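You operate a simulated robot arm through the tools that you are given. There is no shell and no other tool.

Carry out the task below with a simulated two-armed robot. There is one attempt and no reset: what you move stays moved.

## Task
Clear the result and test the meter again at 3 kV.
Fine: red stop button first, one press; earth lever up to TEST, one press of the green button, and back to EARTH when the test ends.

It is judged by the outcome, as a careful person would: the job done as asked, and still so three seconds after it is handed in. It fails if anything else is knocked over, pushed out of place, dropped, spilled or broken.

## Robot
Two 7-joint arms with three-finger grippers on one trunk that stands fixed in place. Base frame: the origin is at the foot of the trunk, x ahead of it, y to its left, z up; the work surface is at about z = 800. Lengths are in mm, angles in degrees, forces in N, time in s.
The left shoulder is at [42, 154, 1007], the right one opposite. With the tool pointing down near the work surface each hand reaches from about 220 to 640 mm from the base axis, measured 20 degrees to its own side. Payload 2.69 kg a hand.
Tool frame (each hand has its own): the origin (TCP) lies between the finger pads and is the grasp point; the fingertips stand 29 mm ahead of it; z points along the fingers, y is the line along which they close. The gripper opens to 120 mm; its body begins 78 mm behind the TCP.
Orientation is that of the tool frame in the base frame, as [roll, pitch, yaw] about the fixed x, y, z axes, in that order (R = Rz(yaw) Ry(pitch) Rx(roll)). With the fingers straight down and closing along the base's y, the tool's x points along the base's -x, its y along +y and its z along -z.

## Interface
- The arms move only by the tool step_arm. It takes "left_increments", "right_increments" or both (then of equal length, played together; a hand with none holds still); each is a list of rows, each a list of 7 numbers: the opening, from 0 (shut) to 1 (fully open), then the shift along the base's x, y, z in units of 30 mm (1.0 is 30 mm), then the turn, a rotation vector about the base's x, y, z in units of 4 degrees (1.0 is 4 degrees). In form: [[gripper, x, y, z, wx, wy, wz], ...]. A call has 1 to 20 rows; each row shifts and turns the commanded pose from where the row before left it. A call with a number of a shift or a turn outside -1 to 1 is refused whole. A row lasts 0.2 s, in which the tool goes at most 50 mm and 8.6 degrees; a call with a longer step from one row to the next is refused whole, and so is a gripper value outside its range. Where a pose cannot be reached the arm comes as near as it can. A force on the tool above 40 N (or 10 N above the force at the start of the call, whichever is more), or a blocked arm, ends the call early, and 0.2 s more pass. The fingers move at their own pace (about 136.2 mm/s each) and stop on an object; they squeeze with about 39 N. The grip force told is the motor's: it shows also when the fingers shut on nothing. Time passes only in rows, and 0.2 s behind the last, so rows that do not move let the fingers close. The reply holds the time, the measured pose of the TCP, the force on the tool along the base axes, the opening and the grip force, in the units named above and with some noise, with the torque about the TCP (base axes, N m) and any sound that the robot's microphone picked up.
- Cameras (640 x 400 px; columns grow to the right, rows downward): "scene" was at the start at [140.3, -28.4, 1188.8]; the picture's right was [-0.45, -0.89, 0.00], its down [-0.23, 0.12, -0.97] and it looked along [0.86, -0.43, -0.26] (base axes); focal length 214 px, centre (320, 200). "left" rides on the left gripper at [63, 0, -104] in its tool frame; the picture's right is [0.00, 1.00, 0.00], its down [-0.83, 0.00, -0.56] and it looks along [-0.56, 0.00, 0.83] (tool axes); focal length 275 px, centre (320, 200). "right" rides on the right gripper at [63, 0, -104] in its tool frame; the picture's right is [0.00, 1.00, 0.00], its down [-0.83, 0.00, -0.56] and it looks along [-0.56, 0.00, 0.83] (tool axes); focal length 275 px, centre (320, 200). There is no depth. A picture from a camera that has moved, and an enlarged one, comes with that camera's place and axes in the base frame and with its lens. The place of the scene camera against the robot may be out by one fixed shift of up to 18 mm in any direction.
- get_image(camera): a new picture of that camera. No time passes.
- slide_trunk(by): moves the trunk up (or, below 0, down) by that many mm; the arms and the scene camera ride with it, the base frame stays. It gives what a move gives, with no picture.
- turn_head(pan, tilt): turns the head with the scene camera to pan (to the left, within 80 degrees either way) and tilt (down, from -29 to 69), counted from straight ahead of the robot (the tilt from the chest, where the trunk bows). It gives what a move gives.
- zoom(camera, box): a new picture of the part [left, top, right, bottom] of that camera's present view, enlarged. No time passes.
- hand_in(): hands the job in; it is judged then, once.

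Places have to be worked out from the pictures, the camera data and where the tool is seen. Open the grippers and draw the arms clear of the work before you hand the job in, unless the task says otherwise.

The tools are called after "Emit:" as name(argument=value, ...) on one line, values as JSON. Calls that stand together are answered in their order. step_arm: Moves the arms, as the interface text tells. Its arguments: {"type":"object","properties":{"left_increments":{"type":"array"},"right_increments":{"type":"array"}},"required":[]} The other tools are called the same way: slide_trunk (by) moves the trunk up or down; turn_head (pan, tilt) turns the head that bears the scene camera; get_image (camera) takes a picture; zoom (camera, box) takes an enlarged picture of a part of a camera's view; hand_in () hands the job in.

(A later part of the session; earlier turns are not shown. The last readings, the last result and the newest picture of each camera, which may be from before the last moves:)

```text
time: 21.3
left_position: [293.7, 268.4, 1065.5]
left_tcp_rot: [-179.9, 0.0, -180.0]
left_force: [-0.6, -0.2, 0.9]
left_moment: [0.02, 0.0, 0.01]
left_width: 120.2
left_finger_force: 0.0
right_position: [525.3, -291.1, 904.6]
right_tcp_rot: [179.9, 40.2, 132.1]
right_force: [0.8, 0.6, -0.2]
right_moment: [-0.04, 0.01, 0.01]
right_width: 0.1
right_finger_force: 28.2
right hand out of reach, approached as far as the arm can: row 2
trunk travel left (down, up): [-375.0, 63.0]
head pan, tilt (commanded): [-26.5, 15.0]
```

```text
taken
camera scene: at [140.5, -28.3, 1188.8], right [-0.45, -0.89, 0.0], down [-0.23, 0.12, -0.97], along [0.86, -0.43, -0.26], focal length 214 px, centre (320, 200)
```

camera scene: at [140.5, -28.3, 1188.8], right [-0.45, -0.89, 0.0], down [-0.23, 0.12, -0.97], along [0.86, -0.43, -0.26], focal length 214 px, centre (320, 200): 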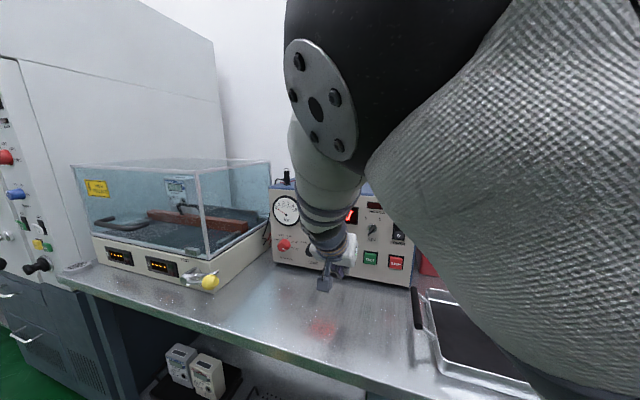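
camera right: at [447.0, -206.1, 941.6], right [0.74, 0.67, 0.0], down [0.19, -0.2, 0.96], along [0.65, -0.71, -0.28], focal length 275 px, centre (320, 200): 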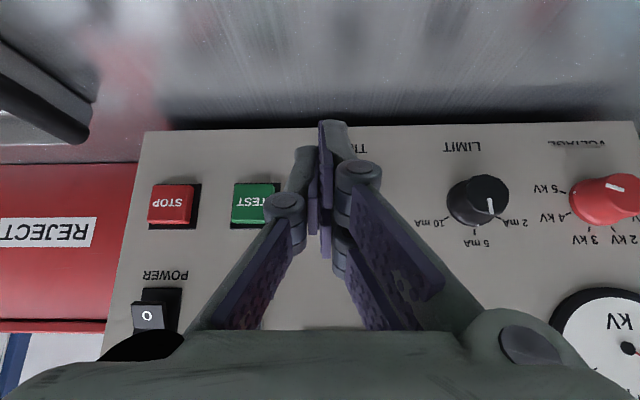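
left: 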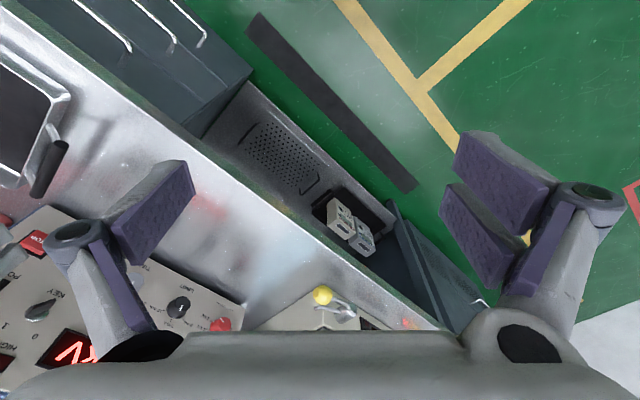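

Good view: VOLTAGE knob's labels 2–5 kV are seen and its pointer sits at 5 kV. I go on along the panel to see the knob closely, turning the yaw 20° back.

Emit:
step_arm(right_increments=[[0, 0.6, 0.67, 0.17, 0, 0, 1], [0, 0.6, 0.67, 0.17, 0, 0, 1], [0, 0.6, 0.67, 0.17, 0, 0, 1], [0, 0.6, 0.67, 0.17, 0, 0, 1], [0, 0.6, 0.67, 0.17, 0, 0, 1]])

Emit:
get_image(camera="right")

Emit:
get_image(camera="scene")

```text
time: 22.5
left_position: [293.9, 267.9, 1066.7]
left_tcp_rot: [-179.9, 0.0, -180.0]
left_force: [-0.5, 0.9, 0.8]
left_moment: [-0.01, -0.01, 0.03]
left_width: 120.2
left_finger_force: 0.0
right_position: [615.8, -192.1, 930.2]
right_tcp_rot: [-179.9, 40.2, 152.1]
right_force: [-0.1, 0.4, -0.7]
right_moment: [-0.01, 0.01, -0.02]
right_width: 0.0
right_finger_force: 28.1
trunk travel left (down, up): [-375.0, 63.0]
head pan, tilt (commanded): [-26.5, 15.0]
```

```text
taken
camera right: at [512.7, -137.0, 968.3], right [0.46, 0.89, 0.0], down [0.25, -0.13, 0.96], along [0.85, -0.45, -0.28], focal length 275 px, centre (320, 200)
```

right: 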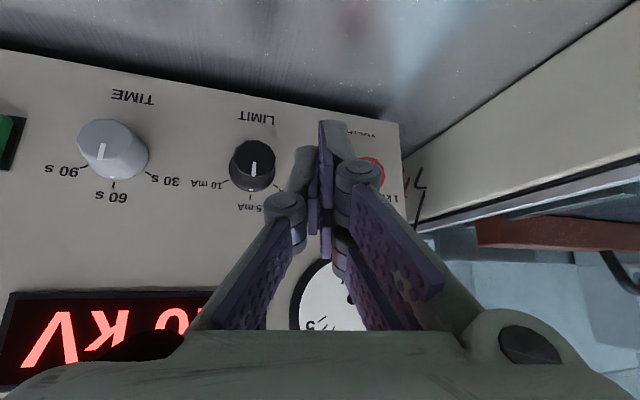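

```text
taken
camera scene: at [140.4, -28.3, 1188.8], right [-0.45, -0.89, 0.0], down [-0.23, 0.12, -0.97], along [0.86, -0.43, -0.26], focal length 214 px, centre (320, 200)
```

scene: 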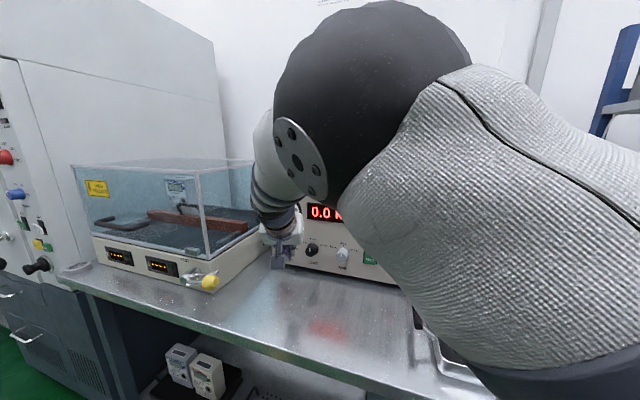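

Reached without trouble. I open the gripper to see the knob between the fingers.

Emit:
step_arm(right_increments=[[1, 0, 0, 0, 0, 0, 0], [1, 0, 0, 0, 0, 0, 0], [1, 0, 0, 0, 0, 0, 0]])

Emit:
get_image(camera="right")

Emit:
zoom(camera="right", box=[280, 90, 460, 230])

```text
time: 23.3
left_position: [292.8, 269.2, 1066.1]
left_tcp_rot: [-180.0, 0.1, -180.0]
left_force: [0.6, 0.1, -1.4]
left_moment: [0.02, 0.0, 0.01]
left_width: 119.8
left_finger_force: 0.1
right_position: [614.3, -191.8, 929.0]
right_tcp_rot: [179.9, 40.2, 151.9]
right_force: [0.6, 0.0, -0.1]
right_moment: [-0.02, 0.02, -0.01]
right_width: 120.1
right_finger_force: 0.1
trunk travel left (down, up): [-375.0, 63.0]
head pan, tilt (commanded): [-26.5, 15.0]
```

```text
taken
camera right: at [512.5, -137.3, 968.2], right [0.47, 0.89, 0.0], down [0.25, -0.13, 0.96], along [0.85, -0.45, -0.28], focal length 275 px, centre (320, 200)
```

right: 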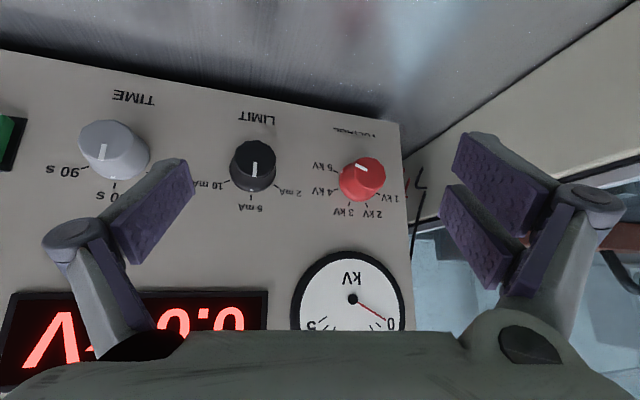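

```text
2.86 times, centred on (370, 160) of right
camera zoom: at [512.5, -137.3, 968.2], right [0.47, 0.89, 0.0], down [0.25, -0.13, 0.96], along [0.85, -0.45, -0.28], focal length 786 px, centre (177, 314)
```

zoom: 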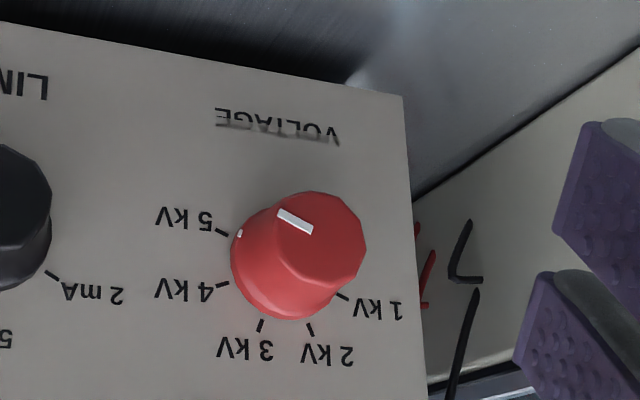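

The view gives the scale: ticks lie 45° apart with 5 kV at about 112° right of top and 3 kV at about 22°, so the knob must be turned 90° counter-clockwise. Knob axis is roughly at (731–747,-220,883), its face ~26 mm proud. I pitch the hand up 28° in place first, checking reach.

Emit:
step_arm(right_increments=[[1, 0, 0, 0, -0.471, -0.882, 0], [1, 0, 0, 0, -0.471, -0.882, 0], [1, 0, 0, 0, -0.471, -0.882, 0], [1, 0, 0, 0, -0.471, -0.882, 0]])

Emit:
get_image(camera="right")

```text
time: 24.3
left_position: [293.7, 269.0, 1066.3]
left_tcp_rot: [-179.9, 0.1, -179.9]
left_force: [-0.4, -0.9, -0.8]
left_moment: [0.0, 0.02, -0.03]
left_width: 120.0
left_finger_force: 0.0
right_position: [614.6, -192.5, 929.8]
right_tcp_rot: [179.9, 56.1, 152.2]
right_force: [0.7, -1.0, 0.0]
right_moment: [0.0, 0.02, 0.01]
right_width: 120.4
right_finger_force: 0.0
trunk travel left (down, up): [-375.0, 63.0]
head pan, tilt (commanded): [-26.5, 15.0]
```

```text
taken
camera right: at [506.4, -135.0, 934.4], right [0.47, 0.88, 0.0], down [0.0, 0.0, 1.0], along [0.88, -0.47, 0.0], focal length 275 px, centre (320, 200)
```

right: 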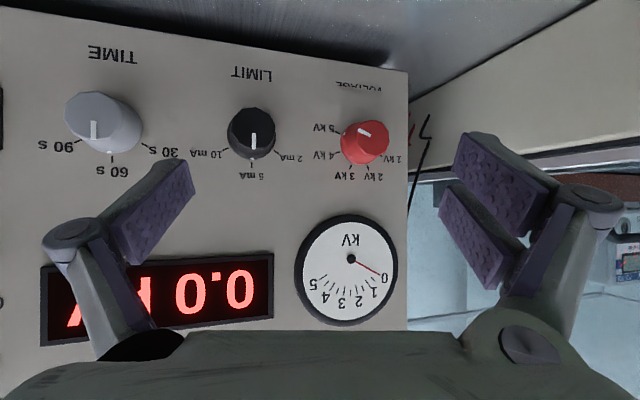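

The camera is now level, which gives a clean measure: panel direction is 44.4° (inward yaw −45.6°). I zoom on the knob to triangulate it against the earlier view.

Emit:
zoom(camera="right", box=[290, 60, 450, 200])

```text
2.86 times, centred on (370, 130) of right
camera zoom: at [506.4, -135.0, 934.4], right [0.47, 0.88, 0.0], down [0.0, 0.0, 1.0], along [0.88, -0.47, 0.0], focal length 786 px, centre (177, 400)
```

zoom: 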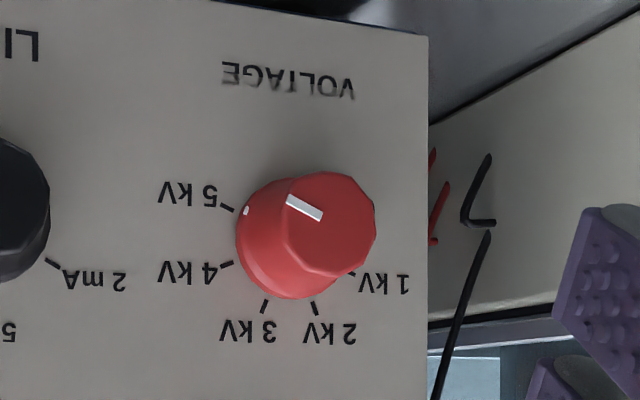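

Triangulated: knob base centre (736,-217,884.5), face 25 mm proud, panel outward normal (-0.70,0.714). I bring the TCP on to the knob axis 100 mm out, with the hand yawed to −45.6° and pitched to 15° below horizontal.

Emit:
step_arm(right_increments=[[1, 0.33, 0.33, -0.29, -0.57, -0.76, -0.89], [1, 0.33, 0.33, -0.29, -0.57, -0.76, -0.89], [1, 0.33, 0.33, -0.29, -0.57, -0.76, -0.89], [1, 0.33, 0.33, -0.29, -0.57, -0.76, -0.89], [1, 0.33, 0.33, -0.29, -0.57, -0.76, -0.89]])

Emit:
get_image(camera="right")

Emit:
get_image(camera="scene")

```text
time: 25.5
left_position: [294.0, 268.5, 1066.6]
left_tcp_rot: [-179.8, 0.0, 179.9]
left_force: [1.0, 0.3, -0.6]
left_moment: [-0.02, -0.04, -0.02]
left_width: 119.9
left_finger_force: 0.1
right_position: [664.9, -144.7, 885.1]
right_tcp_rot: [179.8, 75.1, 133.5]
right_force: [-0.3, -0.6, 0.0]
right_moment: [0.01, -0.03, -0.03]
right_width: 119.9
right_finger_force: 0.1
trunk travel left (down, up): [-375.0, 63.0]
head pan, tilt (commanded): [-26.5, 15.0]
```

```text
taken
camera right: at [583.5, -60.6, 849.7], right [0.72, 0.69, 0.0], down [-0.22, 0.24, 0.95], along [0.66, -0.68, 0.32], focal length 275 px, centre (320, 200)
```

right: 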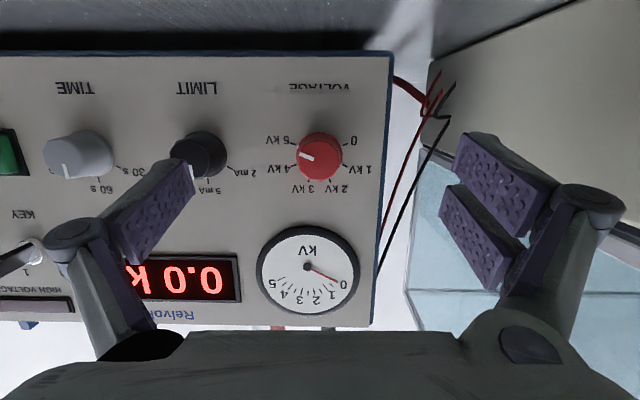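

```text
taken
camera scene: at [140.7, -28.1, 1188.7], right [-0.45, -0.89, 0.0], down [-0.23, 0.12, -0.97], along [0.86, -0.43, -0.26], focal length 214 px, centre (320, 200)
```

scene: 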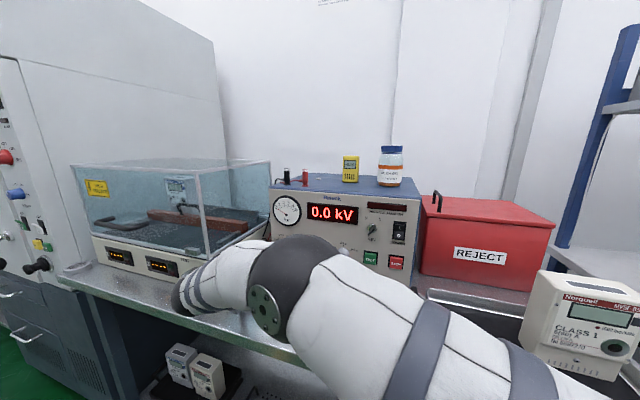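

Hand is on the knob axis (knob at column 320), pitch 75°, no reach trouble; a "0" mark is visible too, so six positions 45° apart. I narrow the fingers to 72 mm and spin the hand clockwise about the knob axis in stages (so that I can later turn 90° counter-clockwise).

Emit:
step_arm(right_increments=[[0.6, 0, 0, 0, 0.7, -0.714, 0], [0.6, 0, 0, 0, 0.7, -0.714, 0], [0.6, 0, 0, 0, 0.7, -0.714, 0], [0.6, 0, 0, 0, 0.7, -0.714, 0], [0.6, 0, 0, 0, 0.7, -0.714, 0], [0.6, 0, 0, 0, 0.7, -0.714, 0]])

Emit:
get_image(camera="scene")

Emit:
get_image(camera="right")

```text
time: 26.9
left_position: [294.3, 269.2, 1066.2]
left_tcp_rot: [180.0, 0.1, 180.0]
left_force: [1.1, 0.3, 0.9]
left_moment: [-0.02, 0.03, 0.02]
left_width: 119.8
left_finger_force: 0.1
right_position: [664.6, -149.6, 885.7]
right_tcp_rot: [120.4, 61.6, 77.0]
right_force: [-0.3, -0.3, 0.5]
right_moment: [0.0, -0.04, 0.0]
right_width: 72.0
right_finger_force: 0.0
trunk travel left (down, up): [-375.0, 63.0]
head pan, tilt (commanded): [-26.5, 15.0]
```

```text
taken
camera scene: at [140.2, -28.4, 1188.9], right [-0.45, -0.89, 0.0], down [-0.23, 0.12, -0.97], along [0.86, -0.43, -0.26], focal length 214 px, centre (320, 200)
```

scene: 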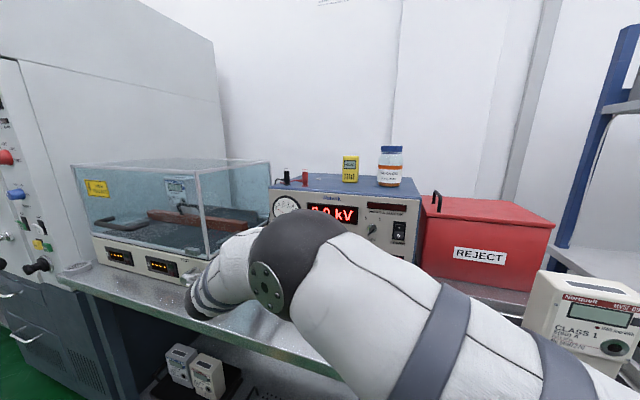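

```text
taken
camera right: at [593.5, -54.3, 854.7], right [0.66, 0.63, 0.41], down [-0.5, -0.03, 0.87], along [0.56, -0.78, 0.29], focal length 275 px, centre (320, 200)
```

right: 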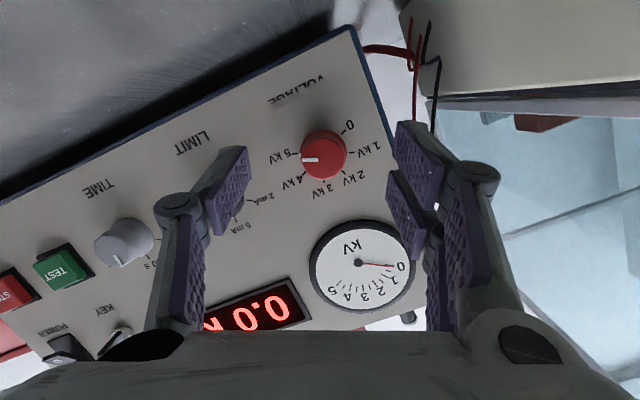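

The spin works: panel rotated in view by ~24°, no reach warning. I continue the clockwise spin by 28°.

Emit:
step_arm(right_increments=[[0.6, 0, 0, 0, 0.7, -0.714, 0], [0.6, 0, 0, 0, 0.7, -0.714, 0], [0.6, 0, 0, 0, 0.7, -0.714, 0], [0.6, 0, 0, 0, 0.7, -0.714, 0], [0.6, 0, 0, 0, 0.7, -0.714, 0], [0.6, 0, 0, 0, 0.7, -0.714, 0], [0.6, 0, 0, 0, 0.7, -0.714, 0]])

Emit:
get_image(camera="scene")

Emit:
get_image(camera="right")

```text
time: 28.5
left_position: [292.3, 268.6, 1066.2]
left_tcp_rot: [-180.0, 0.1, -179.9]
left_force: [-0.2, -0.3, -0.1]
left_moment: [0.01, 0.0, 0.0]
left_width: 120.3
left_finger_force: 0.0
right_position: [669.5, -139.7, 889.8]
right_tcp_rot: [101.5, 36.3, 62.8]
right_force: [0.0, 0.4, 0.8]
right_moment: [-0.01, -0.01, 0.02]
right_width: 72.0
right_finger_force: 0.1
right hand out of reach, approached as far as the arm can: row 4, 5
trunk travel left (down, up): [-375.0, 63.0]
head pan, tilt (commanded): [-26.5, 15.0]
```

```text
taken
camera scene: at [140.3, -28.4, 1188.8], right [-0.45, -0.89, 0.0], down [-0.23, 0.12, -0.97], along [0.86, -0.43, -0.26], focal length 214 px, centre (320, 200)
```

scene: 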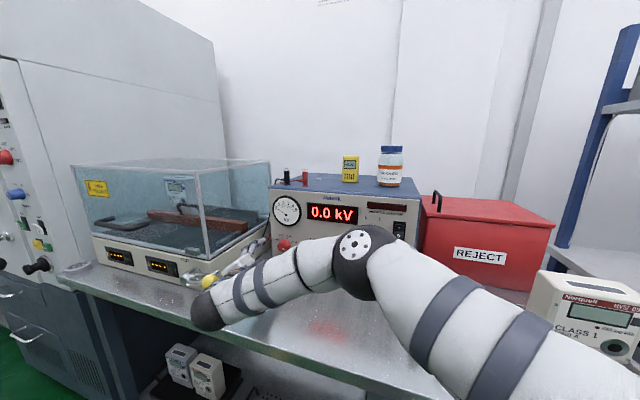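

```text
taken
camera right: at [607.2, -36.8, 867.1], right [0.44, 0.43, 0.79], down [-0.76, -0.29, 0.58], along [0.48, -0.86, 0.2], focal length 275 px, centre (320, 200)
```

right: 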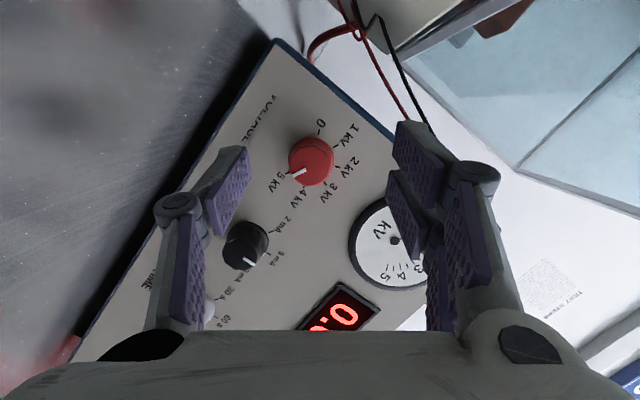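

At −52° the hand is still clear; a brief reach warning passed. I try 12° more while re-centring the TCP on the knob axis (u was +6, z +5).

Emit:
step_arm(right_increments=[[0.6, -0.07, -0.07, -0.06, 0.7, -0.714, 0], [0.6, -0.07, -0.07, -0.06, 0.7, -0.714, 0], [0.6, 0, 0, -0.06, 0.7, -0.714, 0]])

Emit:
get_image(camera="right")

Emit:
zoom(camera="scene", box=[170, 180, 410, 340])

```text
time: 29.3
left_position: [292.0, 267.3, 1067.5]
left_tcp_rot: [-179.9, 0.1, 180.0]
left_force: [0.7, 0.2, -0.6]
left_moment: [-0.01, 0.01, 0.04]
left_width: 120.1
left_finger_force: 0.2
right_position: [671.6, -139.8, 896.3]
right_tcp_rot: [98.1, 25.5, 60.9]
right_force: [-6.4, -3.6, -1.3]
right_moment: [-0.19, 0.07, 0.97]
right_width: 71.8
right_finger_force: 0.1
right hand out of reach, approached as far as the arm can: row 3
trunk travel left (down, up): [-375.0, 63.0]
head pan, tilt (commanded): [-26.5, 15.0]
```

```text
taken
camera right: at [612.5, -34.1, 880.8], right [0.33, 0.31, 0.89], down [-0.83, -0.36, 0.43], along [0.45, -0.88, 0.14], focal length 275 px, centre (320, 200)
```

right: 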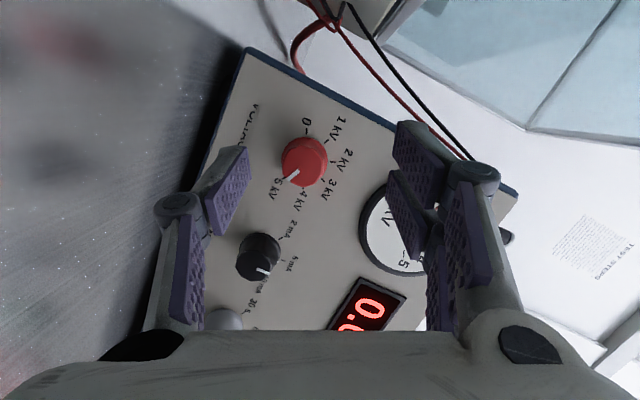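

```text
2.50 times, centred on (290, 260) of scene
camera zoom: at [139.5, -29.0, 1188.9], right [-0.45, -0.89, 0.0], down [-0.23, 0.12, -0.97], along [0.86, -0.43, -0.26], focal length 536 px, centre (395, 50)
```

zoom: 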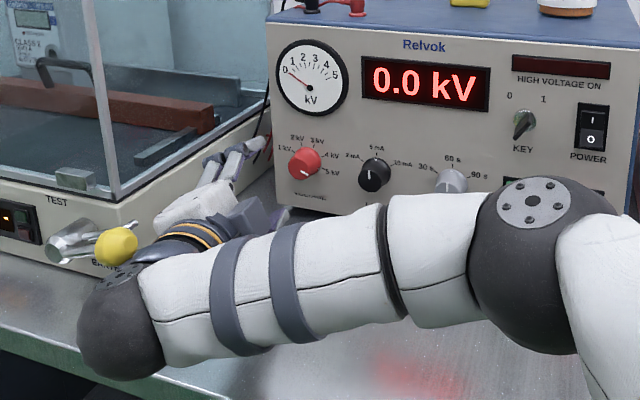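

The force and torque readings (about 7 N at the hand camera's place) tell that the camera housing has touched the earth lever's ball. I back off at once: away from the lever (−u direction) and rotate back counter-clockwise.

Emit:
step_arm(right_increments=[[0.6, -0.3, -0.3, 0, 0, 0, 0], [0.6, -0.2, -0.2, 0, -0.7, 0.714, 0], [0.6, 0, 0, 0, -0.7, 0.714, 0], [0.6, 0, 0, 0, -0.7, 0.714, 0]])

Emit:
zoom(camera="scene", box=[100, 180, 340, 340])

Emit:
get_image(camera="left")

```text
time: 30.3
left_position: [293.1, 268.3, 1066.6]
left_tcp_rot: [-179.9, 0.0, -180.0]
left_force: [-0.3, -0.7, -0.4]
left_moment: [0.04, -0.01, -0.01]
left_width: 119.8
left_finger_force: 0.0
right_position: [661.0, -151.4, 902.5]
right_tcp_rot: [101.7, 36.5, 63.1]
right_force: [-0.3, 0.3, -0.7]
right_moment: [0.03, -0.03, -0.02]
right_width: 71.8
right_finger_force: 0.1
right hand out of reach, approached as far as the arm can: row 1
trunk travel left (down, up): [-375.0, 63.0]
head pan, tilt (commanded): [-26.5, 15.0]
```

```text
2.50 times, centred on (220, 260) of scene
camera zoom: at [140.3, -28.3, 1188.9], right [-0.45, -0.89, 0.0], down [-0.23, 0.12, -0.97], along [0.86, -0.43, -0.26], focal length 536 px, centre (570, 50)
```

zoom: 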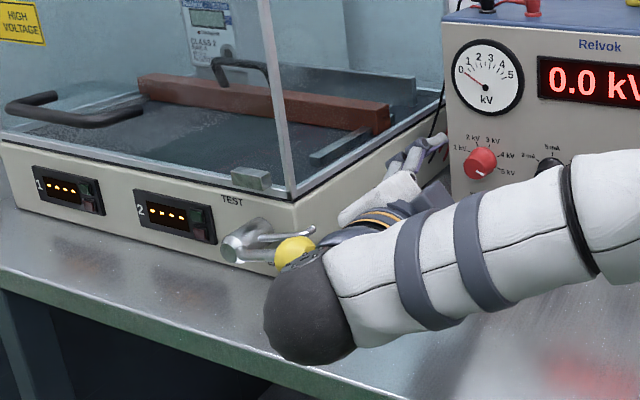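

```text
taken
camera left: at [231.0, 269.1, 1170.0], right [0.0, 1.0, 0.0], down [0.83, 0.0, 0.56], along [0.56, 0.0, -0.83], focal length 275 px, centre (320, 200)
```

left: 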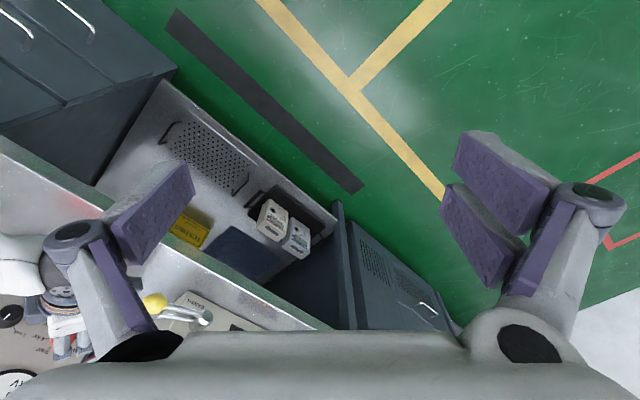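

Force is gone. The left camera now gives a good ray to the lever ball: triangulated at about (604, 6, 898), much nearer than assumed, so my hand's camera must not swing to that side. I spin back counter-clockwise (camera returns underneath) and later will use the other spin direction instead.

Emit:
step_arm(right_increments=[[0.6, -0.05, -0.05, 0, -0.7, 0.714, 0], [0.6, -0.05, -0.05, 0, -0.7, 0.714, 0], [0.6, -0.05, -0.05, 0, -0.7, 0.714, 0], [0.6, 0, 0, 0, -0.7, 0.714, 0], [0.6, 0, 0, 0, -0.7, 0.714, 0], [0.6, 0, 0, 0, -0.7, 0.714, 0]])

Emit:
get_image(camera="scene")

Emit:
zoom(camera="left", box=[0, 230, 260, 390])

```text
time: 31.7
left_position: [292.9, 268.5, 1066.9]
left_tcp_rot: [-179.9, 0.0, 180.0]
left_force: [-0.8, -0.2, 0.3]
left_moment: [0.0, 0.0, 0.02]
left_width: 119.9
left_finger_force: 0.0
right_position: [658.9, -154.8, 903.9]
right_tcp_rot: [116.2, 58.6, 73.9]
right_force: [0.2, -0.6, -0.7]
right_moment: [-0.01, 0.02, -0.02]
right_width: 72.1
right_finger_force: 0.1
trunk travel left (down, up): [-375.0, 63.0]
head pan, tilt (commanded): [-26.5, 15.0]
```

```text
taken
camera scene: at [140.2, -28.3, 1188.9], right [-0.45, -0.89, 0.0], down [-0.23, 0.12, -0.97], along [0.86, -0.43, -0.26], focal length 214 px, centre (320, 200)
```

scene: 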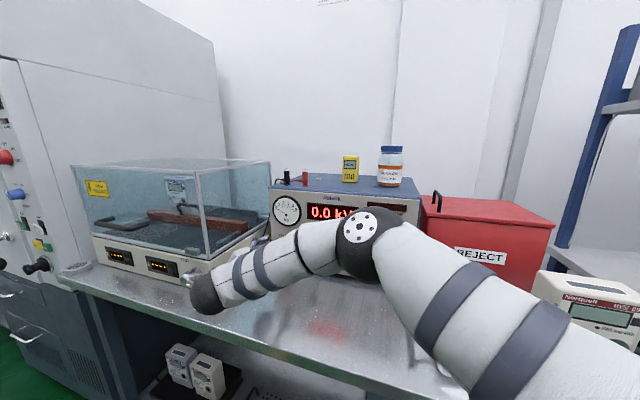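

```text
2.46 times, centred on (130, 310) of left
camera zoom: at [231.0, 269.0, 1170.0], right [0.0, 1.0, 0.0], down [0.83, 0.0, 0.56], along [0.56, 0.0, -0.83], focal length 678 px, centre (788, -71)
```

zoom: 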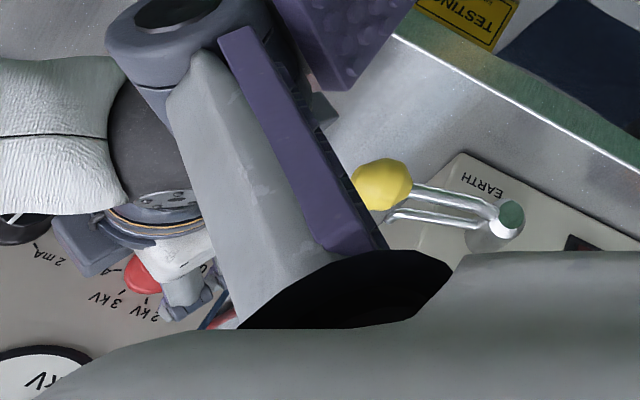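

The lever (hub, rod, yellow ball; EARTH label by it) sits as before. I continue the counter-clockwise spin back to level and lower to knob height.

Emit:
step_arm(right_increments=[[0.6, -0.05, -0.05, -0.08, -0.7, 0.714, 0], [0.6, -0.05, -0.05, -0.08, -0.7, 0.714, 0], [0.6, -0.05, -0.05, -0.08, -0.7, 0.714, 0], [0.6, 0, 0, -0.08, -0.7, 0.714, 0], [0.6, 0, 0, -0.08, -0.7, 0.714, 0], [0.6, 0, 0, -0.08, -0.7, 0.714, 0], [0.6, 0, 0, -0.08, -0.7, 0.714, 0]])

Emit:
get_image(camera="right")

Emit:
get_image(camera="scene")

```text
time: 33.3
left_position: [293.3, 268.5, 1066.6]
left_tcp_rot: [-179.9, 0.1, -180.0]
left_force: [0.3, -0.4, 0.6]
left_moment: [0.01, 0.02, 0.03]
left_width: 119.8
left_finger_force: 0.1
right_position: [652.3, -160.6, 887.9]
right_tcp_rot: [-179.8, 75.1, 134.3]
right_force: [0.5, -0.7, 0.1]
right_moment: [0.04, 0.01, 0.0]
right_width: 72.1
right_finger_force: 0.0
trunk travel left (down, up): [-375.0, 63.0]
head pan, tilt (commanded): [-26.5, 15.0]
```

```text
taken
camera right: at [571.4, -76.6, 852.1], right [0.72, 0.7, -0.01], down [-0.22, 0.24, 0.95], along [0.66, -0.68, 0.32], focal length 275 px, centre (320, 200)
```

right: 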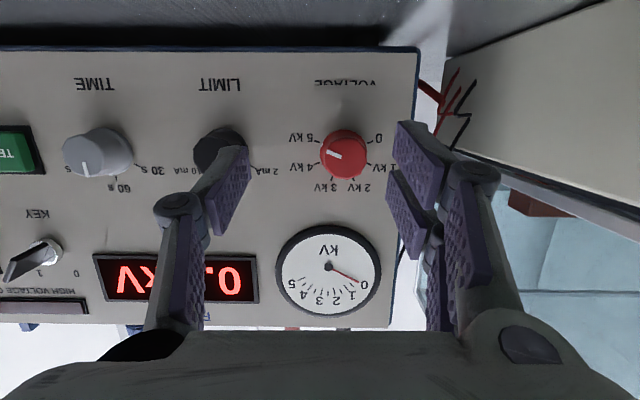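

```text
taken
camera scene: at [140.3, -28.3, 1188.8], right [-0.45, -0.89, 0.0], down [-0.23, 0.12, -0.97], along [0.86, -0.43, -0.26], focal length 214 px, centre (320, 200)
```

scene: 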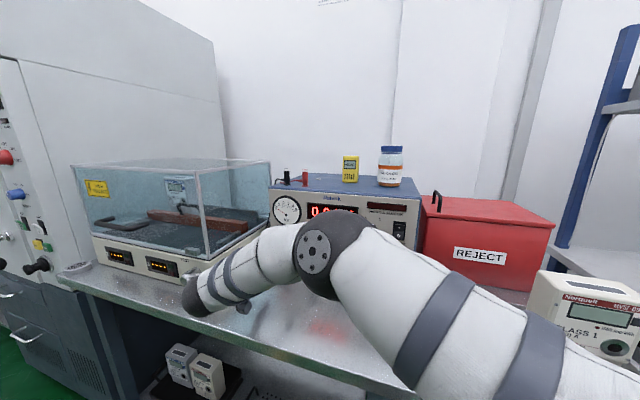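

Back to level at u≈−20, n≈98. Now I yaw the hand 9° and pitch 5° further (so the wrist leans away from the lever), then test the counter-clockwise spin in free space (camera swings to the right side, away from the lever).

Emit:
step_arm(right_increments=[[0.6, 0, 0, 0, -0.3, -0.29, 0.73], [0.6, 0, 0, 0, -0.3, -0.29, 0.73], [0.6, 0, 0, 0, -0.3, -0.29, 0.73], [0.6, 0, 0, 0, -0.787, 0.593, 0.174], [0.6, 0, 0, 0, -0.787, 0.593, 0.174], [0.6, 0, 0, 0, -0.787, 0.593, 0.174], [0.6, 0, 0, 0, -0.787, 0.593, 0.174], [0.6, 0, 0, 0, -0.787, 0.593, 0.174]])

Emit:
get_image(camera="right")

Emit:
get_image(camera="scene")

```text
time: 35.1
left_position: [292.5, 268.8, 1067.7]
left_tcp_rot: [-179.8, 0.1, -180.0]
left_force: [0.3, 0.9, 0.4]
left_moment: [0.01, -0.01, 0.01]
left_width: 120.0
left_finger_force: 0.1
right_position: [653.5, -161.0, 888.2]
right_tcp_rot: [-116.5, 67.4, -151.9]
right_force: [0.3, -0.3, -0.5]
right_moment: [0.0, -0.02, 0.0]
right_width: 72.0
right_finger_force: 0.0
trunk travel left (down, up): [-375.0, 63.0]
head pan, tilt (commanded): [-26.5, 15.0]
```

```text
taken
camera right: at [550.3, -110.2, 846.9], right [0.52, 0.78, -0.35], down [-0.15, 0.48, 0.86], along [0.84, -0.39, 0.37], focal length 275 px, centre (320, 200)
```

right: 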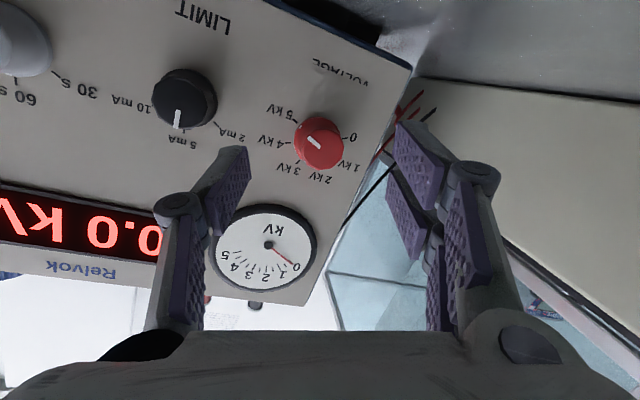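

```text
taken
camera scene: at [140.3, -28.4, 1188.9], right [-0.45, -0.89, 0.0], down [-0.23, 0.12, -0.97], along [0.86, -0.43, -0.26], focal length 214 px, centre (320, 200)
```

scene: 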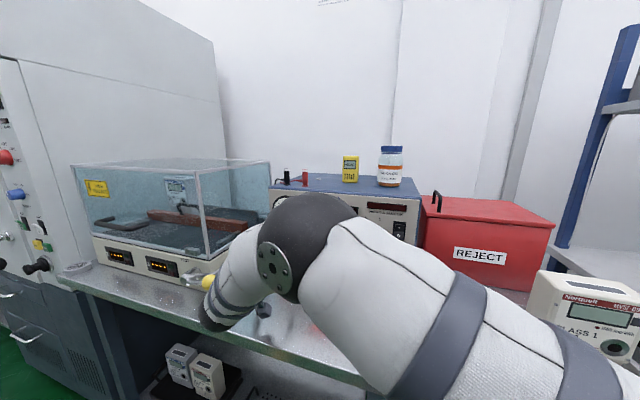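

The counter-clockwise spin works with no warning (20° done). I continue 32° more to test its range.

Emit:
step_arm(right_increments=[[0.6, 0, 0, 0, -0.785, 0.595, 0.171], [0.6, 0, 0, 0, -0.785, 0.595, 0.171], [0.6, 0, 0, 0, -0.785, 0.595, 0.171], [0.6, 0, 0, 0, -0.785, 0.595, 0.171], [0.6, 0, 0, 0, -0.785, 0.595, 0.171], [0.6, 0, 0, 0, -0.785, 0.595, 0.171], [0.6, 0, 0, 0, -0.785, 0.595, 0.171], [0.6, 0, 0, 0, -0.785, 0.595, 0.171]])

Emit:
get_image(camera="right")

Emit:
get_image(camera="scene")

```text
time: 36.9
left_position: [293.2, 269.0, 1067.1]
left_tcp_rot: [-179.9, 0.1, 180.0]
left_force: [-0.1, 0.3, 0.7]
left_moment: [0.04, 0.0, -0.02]
left_width: 120.5
left_finger_force: 0.1
right_position: [654.2, -164.2, 886.3]
right_tcp_rot: [-102.5, 36.9, -135.2]
right_force: [-0.4, -0.2, 0.7]
right_moment: [-0.03, 0.02, 0.02]
right_width: 72.0
right_finger_force: 0.0
trunk travel left (down, up): [-375.0, 63.0]
head pan, tilt (commanded): [-26.5, 15.0]
```

```text
taken
camera right: at [536.4, -137.0, 865.5], right [0.26, 0.56, -0.78], down [0.04, 0.8, 0.59], along [0.96, -0.19, 0.19], focal length 275 px, centre (320, 200)
```

right: 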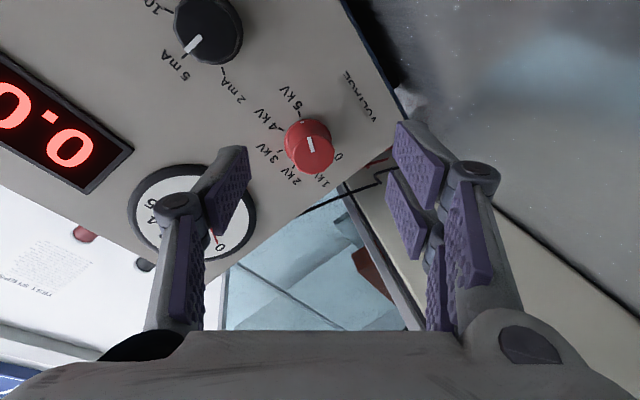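

```text
taken
camera scene: at [140.3, -28.4, 1188.8], right [-0.45, -0.89, 0.0], down [-0.23, 0.12, -0.97], along [0.86, -0.43, -0.26], focal length 214 px, centre (320, 200)
```

scene: 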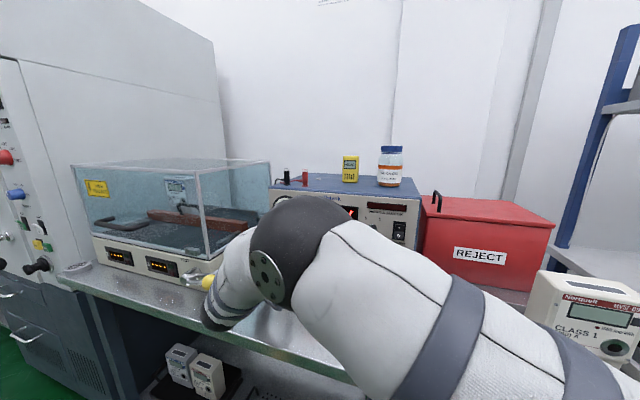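

Still smooth at +52°, and the arm stays clear. I test the remaining 40° to know if a single 90° turn is possible.

Emit:
step_arm(right_increments=[[0.6, 0, 0, 0, -0.785, 0.595, 0.171], [0.6, 0, 0, 0, -0.785, 0.595, 0.171], [0.6, 0, 0, 0, -0.785, 0.595, 0.171], [0.6, 0, 0, 0, -0.785, 0.595, 0.171], [0.6, 0, 0, 0, -0.785, 0.595, 0.171], [0.6, 0, 0, 0, -0.785, 0.595, 0.171], [0.6, 0, 0, 0, -0.785, 0.595, 0.171], [0.6, 0, 0, 0, -0.785, 0.595, 0.171], [0.6, 0, 0, 0, -0.785, 0.595, 0.171], [0.6, 0, 0, 0, -0.785, 0.595, 0.171], [0.6, 0, 0, 0, -0.785, 0.595, 0.171]])

Emit:
get_image(camera="right")

Emit:
get_image(camera="scene")

```text
time: 39.3
left_position: [293.8, 268.4, 1066.8]
left_tcp_rot: [-179.9, 0.1, -180.0]
left_force: [-0.3, 0.6, 0.4]
left_moment: [0.02, -0.01, 0.03]
left_width: 120.1
left_finger_force: 0.0
right_position: [653.2, -163.9, 886.4]
right_tcp_rot: [-100.0, -6.2, -126.4]
right_force: [1.1, 0.6, -0.9]
right_moment: [0.02, -0.05, 0.0]
right_width: 72.1
right_finger_force: 0.1
trunk travel left (down, up): [-375.0, 63.0]
head pan, tilt (commanded): [-26.5, 15.0]
```

```text
taken
camera right: at [534.4, -152.3, 910.5], right [-0.21, 0.01, -0.98], down [0.06, 1.0, 0.0], along [0.98, -0.06, -0.21], focal length 275 px, centre (320, 200)
```

right: 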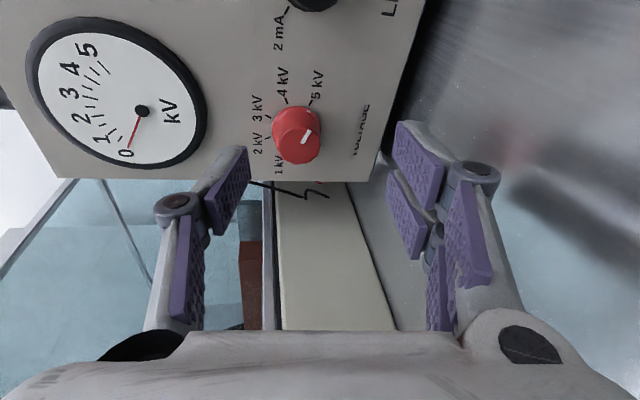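

```text
taken
camera scene: at [140.3, -28.4, 1188.8], right [-0.45, -0.89, 0.0], down [-0.23, 0.12, -0.97], along [0.86, -0.43, -0.26], focal length 214 px, centre (320, 200)
```

scene: 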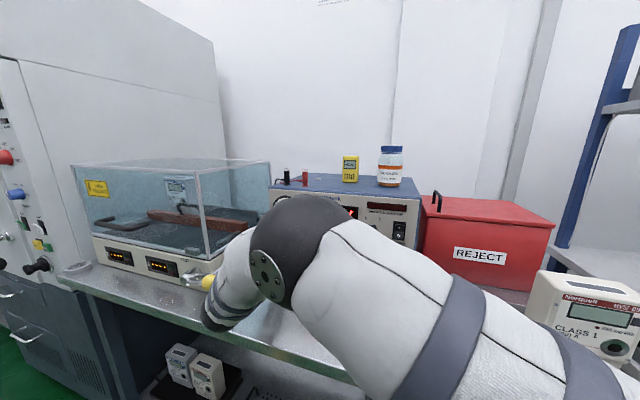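

A full spin to +96° is reachable, so the 90° turn can be done in one grip, with the hand starting near spin +10°. I spin back clockwise 80° with the TCP held at its stand-off.

Emit:
step_arm(right_increments=[[0.6, 0, 0, 0, 0.785, -0.595, -0.171], [0.6, 0, 0, 0, 0.785, -0.595, -0.171], [0.6, 0, 0, 0, 0.785, -0.595, -0.171], [0.6, 0, 0, 0, 0.785, -0.595, -0.171], [0.6, 0, 0, 0, 0.785, -0.595, -0.171], [0.6, 0, 0, 0, 0.785, -0.595, -0.171], [0.6, 0, 0, 0, 0.785, -0.595, -0.171], [0.6, 0, 0, 0, 0.785, -0.595, -0.171], [0.6, 0, 0, 0, 0.785, -0.595, -0.171], [0.6, 0, 0, 0, 0.785, -0.595, -0.171], [0.6, 0, 0, 0, 0.785, -0.595, -0.171], [0.6, 0, 0, 0, 0.785, -0.595, -0.171], [0.6, 0, 0, 0, 0.785, -0.595, -0.171], [0.6, 0, 0, 0, 0.785, -0.595, -0.171], [0.6, 0, 0, 0, 0.785, -0.595, -0.171], [0.6, 0, 0, 0, 0.785, -0.595, -0.171], [0.6, 0, 0, 0, 0.785, -0.595, -0.171], [0.6, 0, 0, 0, 0.785, -0.595, -0.171], [0.6, 0, 0, 0, 0.785, -0.595, -0.171], [0.6, 0, 0, 0, 0.785, -0.595, -0.171]])

Emit:
get_image(camera="right")

```text
time: 43.5
left_position: [292.8, 269.6, 1067.5]
left_tcp_rot: [-179.9, 0.0, 180.0]
left_force: [0.4, -0.7, 0.2]
left_moment: [0.0, 0.0, 0.04]
left_width: 120.0
left_finger_force: 0.1
right_position: [655.8, -164.2, 886.4]
right_tcp_rot: [-122.2, 71.1, -158.4]
right_force: [-0.9, -0.5, -0.2]
right_moment: [0.01, -0.01, 0.01]
right_width: 72.2
right_finger_force: 0.0
trunk travel left (down, up): [-375.0, 63.0]
head pan, tilt (commanded): [-26.5, 15.0]
```

```text
taken
camera right: at [553.7, -109.1, 843.9], right [0.55, 0.79, -0.28], down [-0.18, 0.44, 0.88], along [0.82, -0.43, 0.38], focal length 275 px, centre (320, 200)
```

right: 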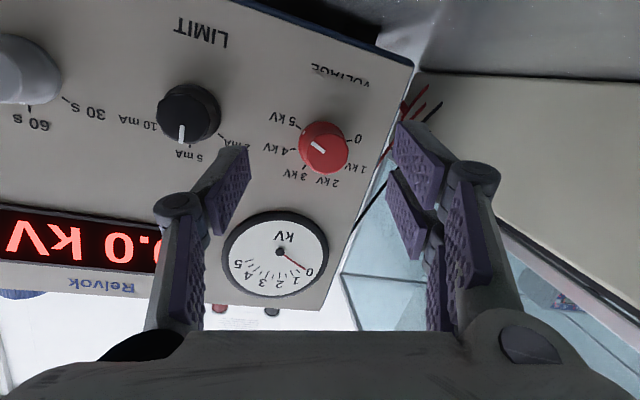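

Now at spin +16°. Averaging several views, the knob's front is near (718,-202,884.5). I approach along its axis to about 60 mm from the panel, fingers still 72 mm apart.

Emit:
step_arm(right_increments=[[0.6, 0.317, -0.111, -0.016, 0.78, -0.6, -0.17], [0.6, 0.317, -0.111, -0.016, 0.78, -0.6, -0.17], [0.6, 0.317, -0.111, -0.016, -0.23, -0.3, 0], [0.6, 0.317, -0.111, -0.016, -0.23, -0.3, 0]])

Emit:
get_image(camera="right")

Emit:
get_image(camera="scene")

```text
time: 44.5
left_position: [291.7, 268.3, 1066.6]
left_tcp_rot: [-179.9, 0.0, 180.0]
left_force: [-0.8, 0.1, 0.9]
left_moment: [0.01, -0.03, -0.02]
left_width: 119.8
left_finger_force: 0.0
right_position: [692.3, -176.0, 883.9]
right_tcp_rot: [-129.1, 79.1, -166.0]
right_force: [-0.4, -0.2, 0.1]
right_moment: [0.02, -0.03, 0.01]
right_width: 71.6
right_finger_force: 0.1
trunk travel left (down, up): [-375.0, 63.0]
head pan, tilt (commanded): [-26.5, 15.0]
```

```text
taken
camera right: at [597.6, -116.4, 832.9], right [0.59, 0.8, -0.15], down [-0.28, 0.38, 0.88], along [0.76, -0.47, 0.45], focal length 275 px, centre (320, 200)
```

right: 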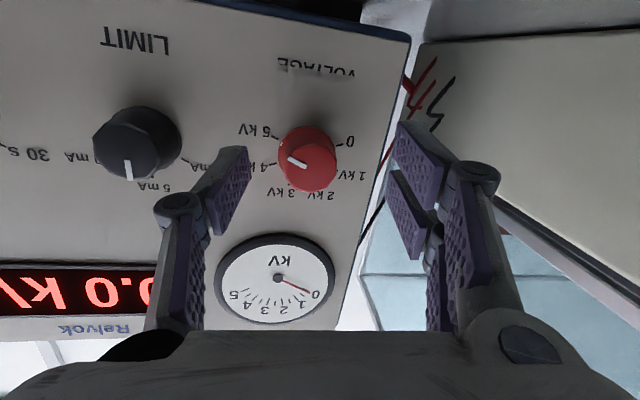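

```text
taken
camera scene: at [140.4, -28.3, 1188.8], right [-0.45, -0.89, 0.0], down [-0.23, 0.12, -0.97], along [0.86, -0.43, -0.26], focal length 214 px, centre (320, 200)
```

scene: 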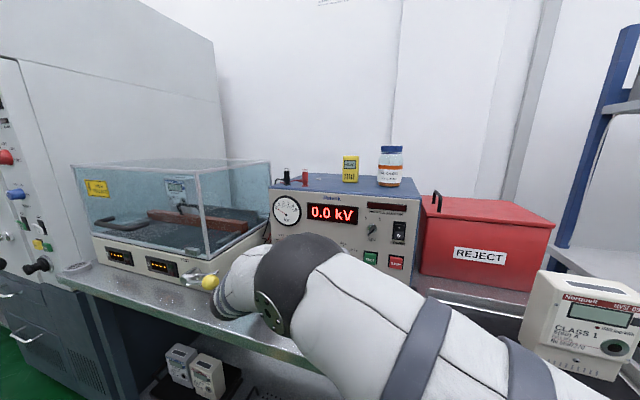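

The knob sits exactly where a TCP on its axis should see it. I advance 20 mm along the axis in 5 mm rows, watching the force.

Emit:
step_arm(right_increments=[[0.6, 0.117, -0.119, 0, 0, 0, 0], [0.6, 0.117, -0.119, 0, 0, 0, 0], [0.6, 0.117, -0.119, 0, 0, 0, 0], [0.6, 0.117, -0.119, 0, 0, 0, 0]])

Emit:
get_image(camera="right")

Emit:
zoom(camera="right", box=[180, 60, 460, 260])

```text
time: 45.5
left_position: [294.7, 268.7, 1066.3]
left_tcp_rot: [-179.9, 0.1, -180.0]
left_force: [0.0, 0.3, 1.0]
left_moment: [-0.01, -0.01, 0.0]
left_width: 119.9
left_finger_force: 0.1
right_position: [706.3, -186.5, 883.6]
right_tcp_rot: [-128.7, 79.2, -165.2]
right_force: [1.1, 0.4, 0.4]
right_moment: [0.01, -0.02, 0.02]
right_width: 71.9
right_finger_force: 0.0
trunk travel left (down, up): [-375.0, 63.0]
head pan, tilt (commanded): [-26.5, 15.0]
```

```text
taken
camera right: at [611.3, -127.3, 833.2], right [0.58, 0.8, -0.15], down [-0.29, 0.38, 0.88], along [0.76, -0.47, 0.45], focal length 275 px, centre (320, 200)
```

right: 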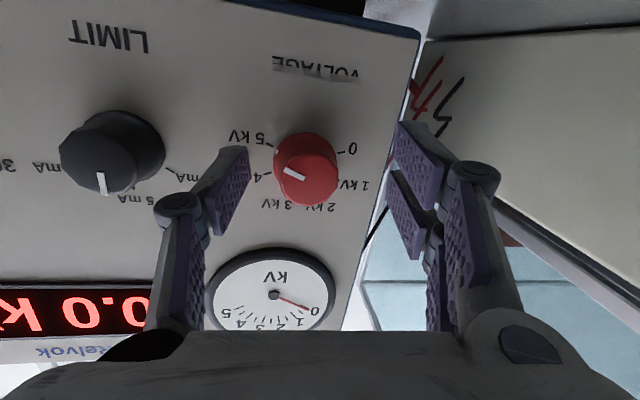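

```text
2.00 times, centred on (320, 160) of right
camera zoom: at [611.3, -127.3, 833.2], right [0.58, 0.8, -0.15], down [-0.29, 0.38, 0.88], along [0.76, -0.47, 0.45], focal length 551 px, centre (320, 280)
```

zoom: 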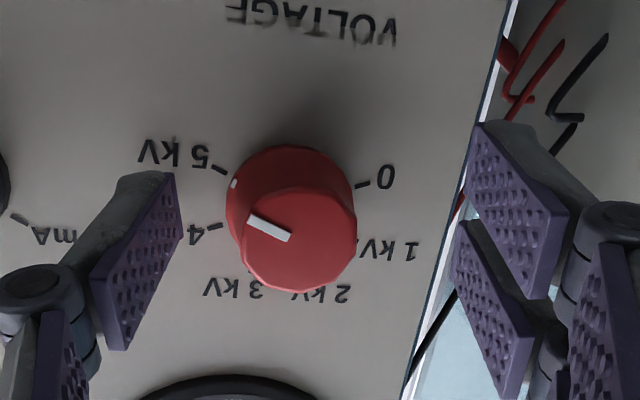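

Triangulating with this lower view puts the knob's front centre at (714,-198.5,886.7), 5 mm nearer than thought. I fine-shift the hand (-4,-4.7,+5.7 mm) so that the grip axis passes through the knob's middle.

Emit:
step_arm(right_increments=[[0.6, -0.067, -0.078, 0.095, 0, 0, 0], [0.6, -0.067, -0.078, 0.095, 0, 0, 0]])

Emit:
zoom(camera="right", box=[180, 60, 460, 260])

```text
time: 46.1
left_position: [293.6, 269.2, 1066.7]
left_tcp_rot: [-179.9, 0.2, -179.9]
left_force: [-0.6, 0.3, 1.0]
left_moment: [0.0, -0.01, -0.01]
left_width: 120.1
left_finger_force: 0.0
right_position: [701.1, -194.0, 890.2]
right_tcp_rot: [-129.3, 79.1, -166.1]
right_force: [0.2, -0.9, -0.4]
right_moment: [0.02, 0.01, -0.03]
right_width: 72.0
right_finger_force: 0.1
trunk travel left (down, up): [-375.0, 63.0]
head pan, tilt (commanded): [-26.5, 15.0]
```

```text
2.00 times, centred on (320, 160) of right
camera zoom: at [607.2, -134.3, 839.5], right [0.59, 0.8, -0.15], down [-0.28, 0.38, 0.88], along [0.76, -0.47, 0.45], focal length 551 px, centre (320, 280)
```

zoom: 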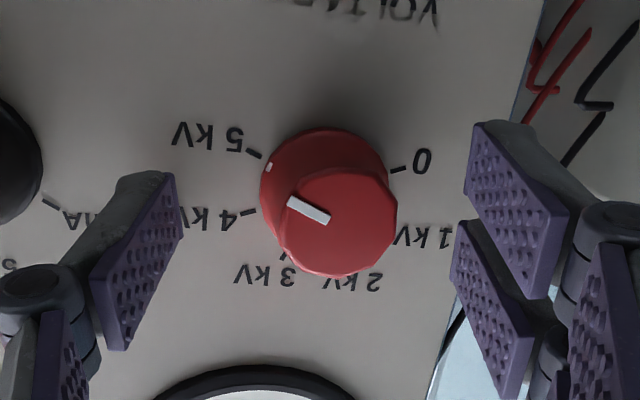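

The knob is 3 mm right of the grip centre; I shift by that and look once more before closing.

Emit:
step_arm(right_increments=[[0.6, 0.06, 0.083, -0.015, 0, 0, 0], [0.45, 0, 0, 0, 0, 0, 0]])

Emit:
zoom(camera="right", box=[180, 60, 460, 260])

```text
time: 46.7
left_position: [293.6, 270.1, 1066.6]
left_tcp_rot: [-179.8, 0.1, -180.0]
left_force: [-1.0, -0.6, -0.2]
left_moment: [0.03, 0.02, 0.0]
left_width: 120.1
left_finger_force: 0.0
right_position: [703.5, -190.7, 890.2]
right_tcp_rot: [-129.6, 79.3, -166.4]
right_force: [-0.2, -0.2, 0.6]
right_moment: [0.02, 0.04, -0.02]
right_width: 54.1
right_finger_force: 0.1
trunk travel left (down, up): [-375.0, 63.0]
head pan, tilt (commanded): [-26.5, 15.0]
```

```text
2.00 times, centred on (320, 160) of right
camera zoom: at [609.0, -130.8, 840.4], right [0.58, 0.8, -0.15], down [-0.29, 0.37, 0.88], along [0.76, -0.47, 0.45], focal length 551 px, centre (320, 280)
```

zoom: 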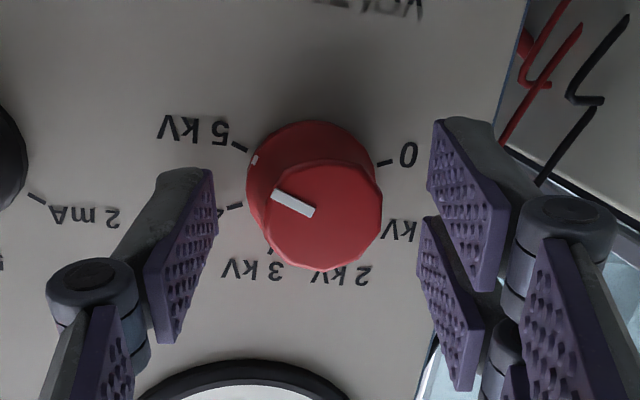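

Well centred: knob front at column 322, between the single pad at left and two at right. I close the fingers gently on the knob.

Emit:
step_arm(right_increments=[[0.35, 0, 0, 0, 0, 0, 0], [0.28, 0, 0, 0, 0, 0, 0], [0.2, 0, 0, 0, 0, 0, 0], [0.15, 0, 0, 0, 0, 0, 0]])

Emit:
zoom(camera="right", box=[180, 60, 460, 260])

```text
time: 47.7
left_position: [292.0, 266.8, 1067.4]
left_tcp_rot: [-180.0, 0.1, -180.0]
left_force: [-0.1, -0.2, 0.4]
left_moment: [0.03, 0.04, -0.01]
left_width: 120.2
left_finger_force: 0.1
right_position: [703.1, -191.4, 890.9]
right_tcp_rot: [-128.9, 79.3, -165.7]
right_force: [-5.4, -5.8, 3.1]
right_moment: [0.21, 0.24, -0.57]
right_width: 32.0
right_finger_force: 45.4
trunk travel left (down, up): [-375.0, 63.0]
head pan, tilt (commanded): [-26.5, 15.0]
```

```text
2.00 times, centred on (320, 160) of right
camera zoom: at [608.1, -132.2, 839.8], right [0.59, 0.8, -0.15], down [-0.29, 0.38, 0.88], along [0.76, -0.47, 0.45], focal length 551 px, centre (320, 280)
```

zoom: 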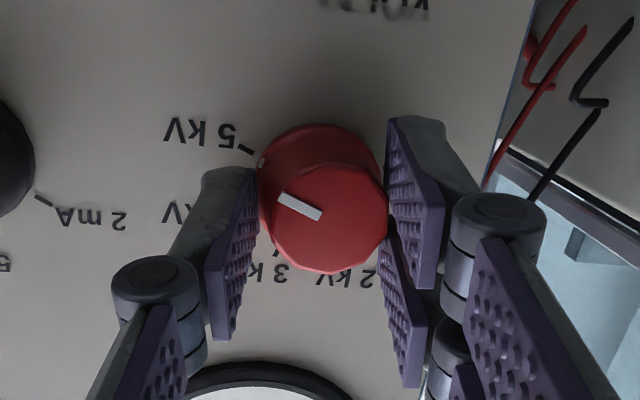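

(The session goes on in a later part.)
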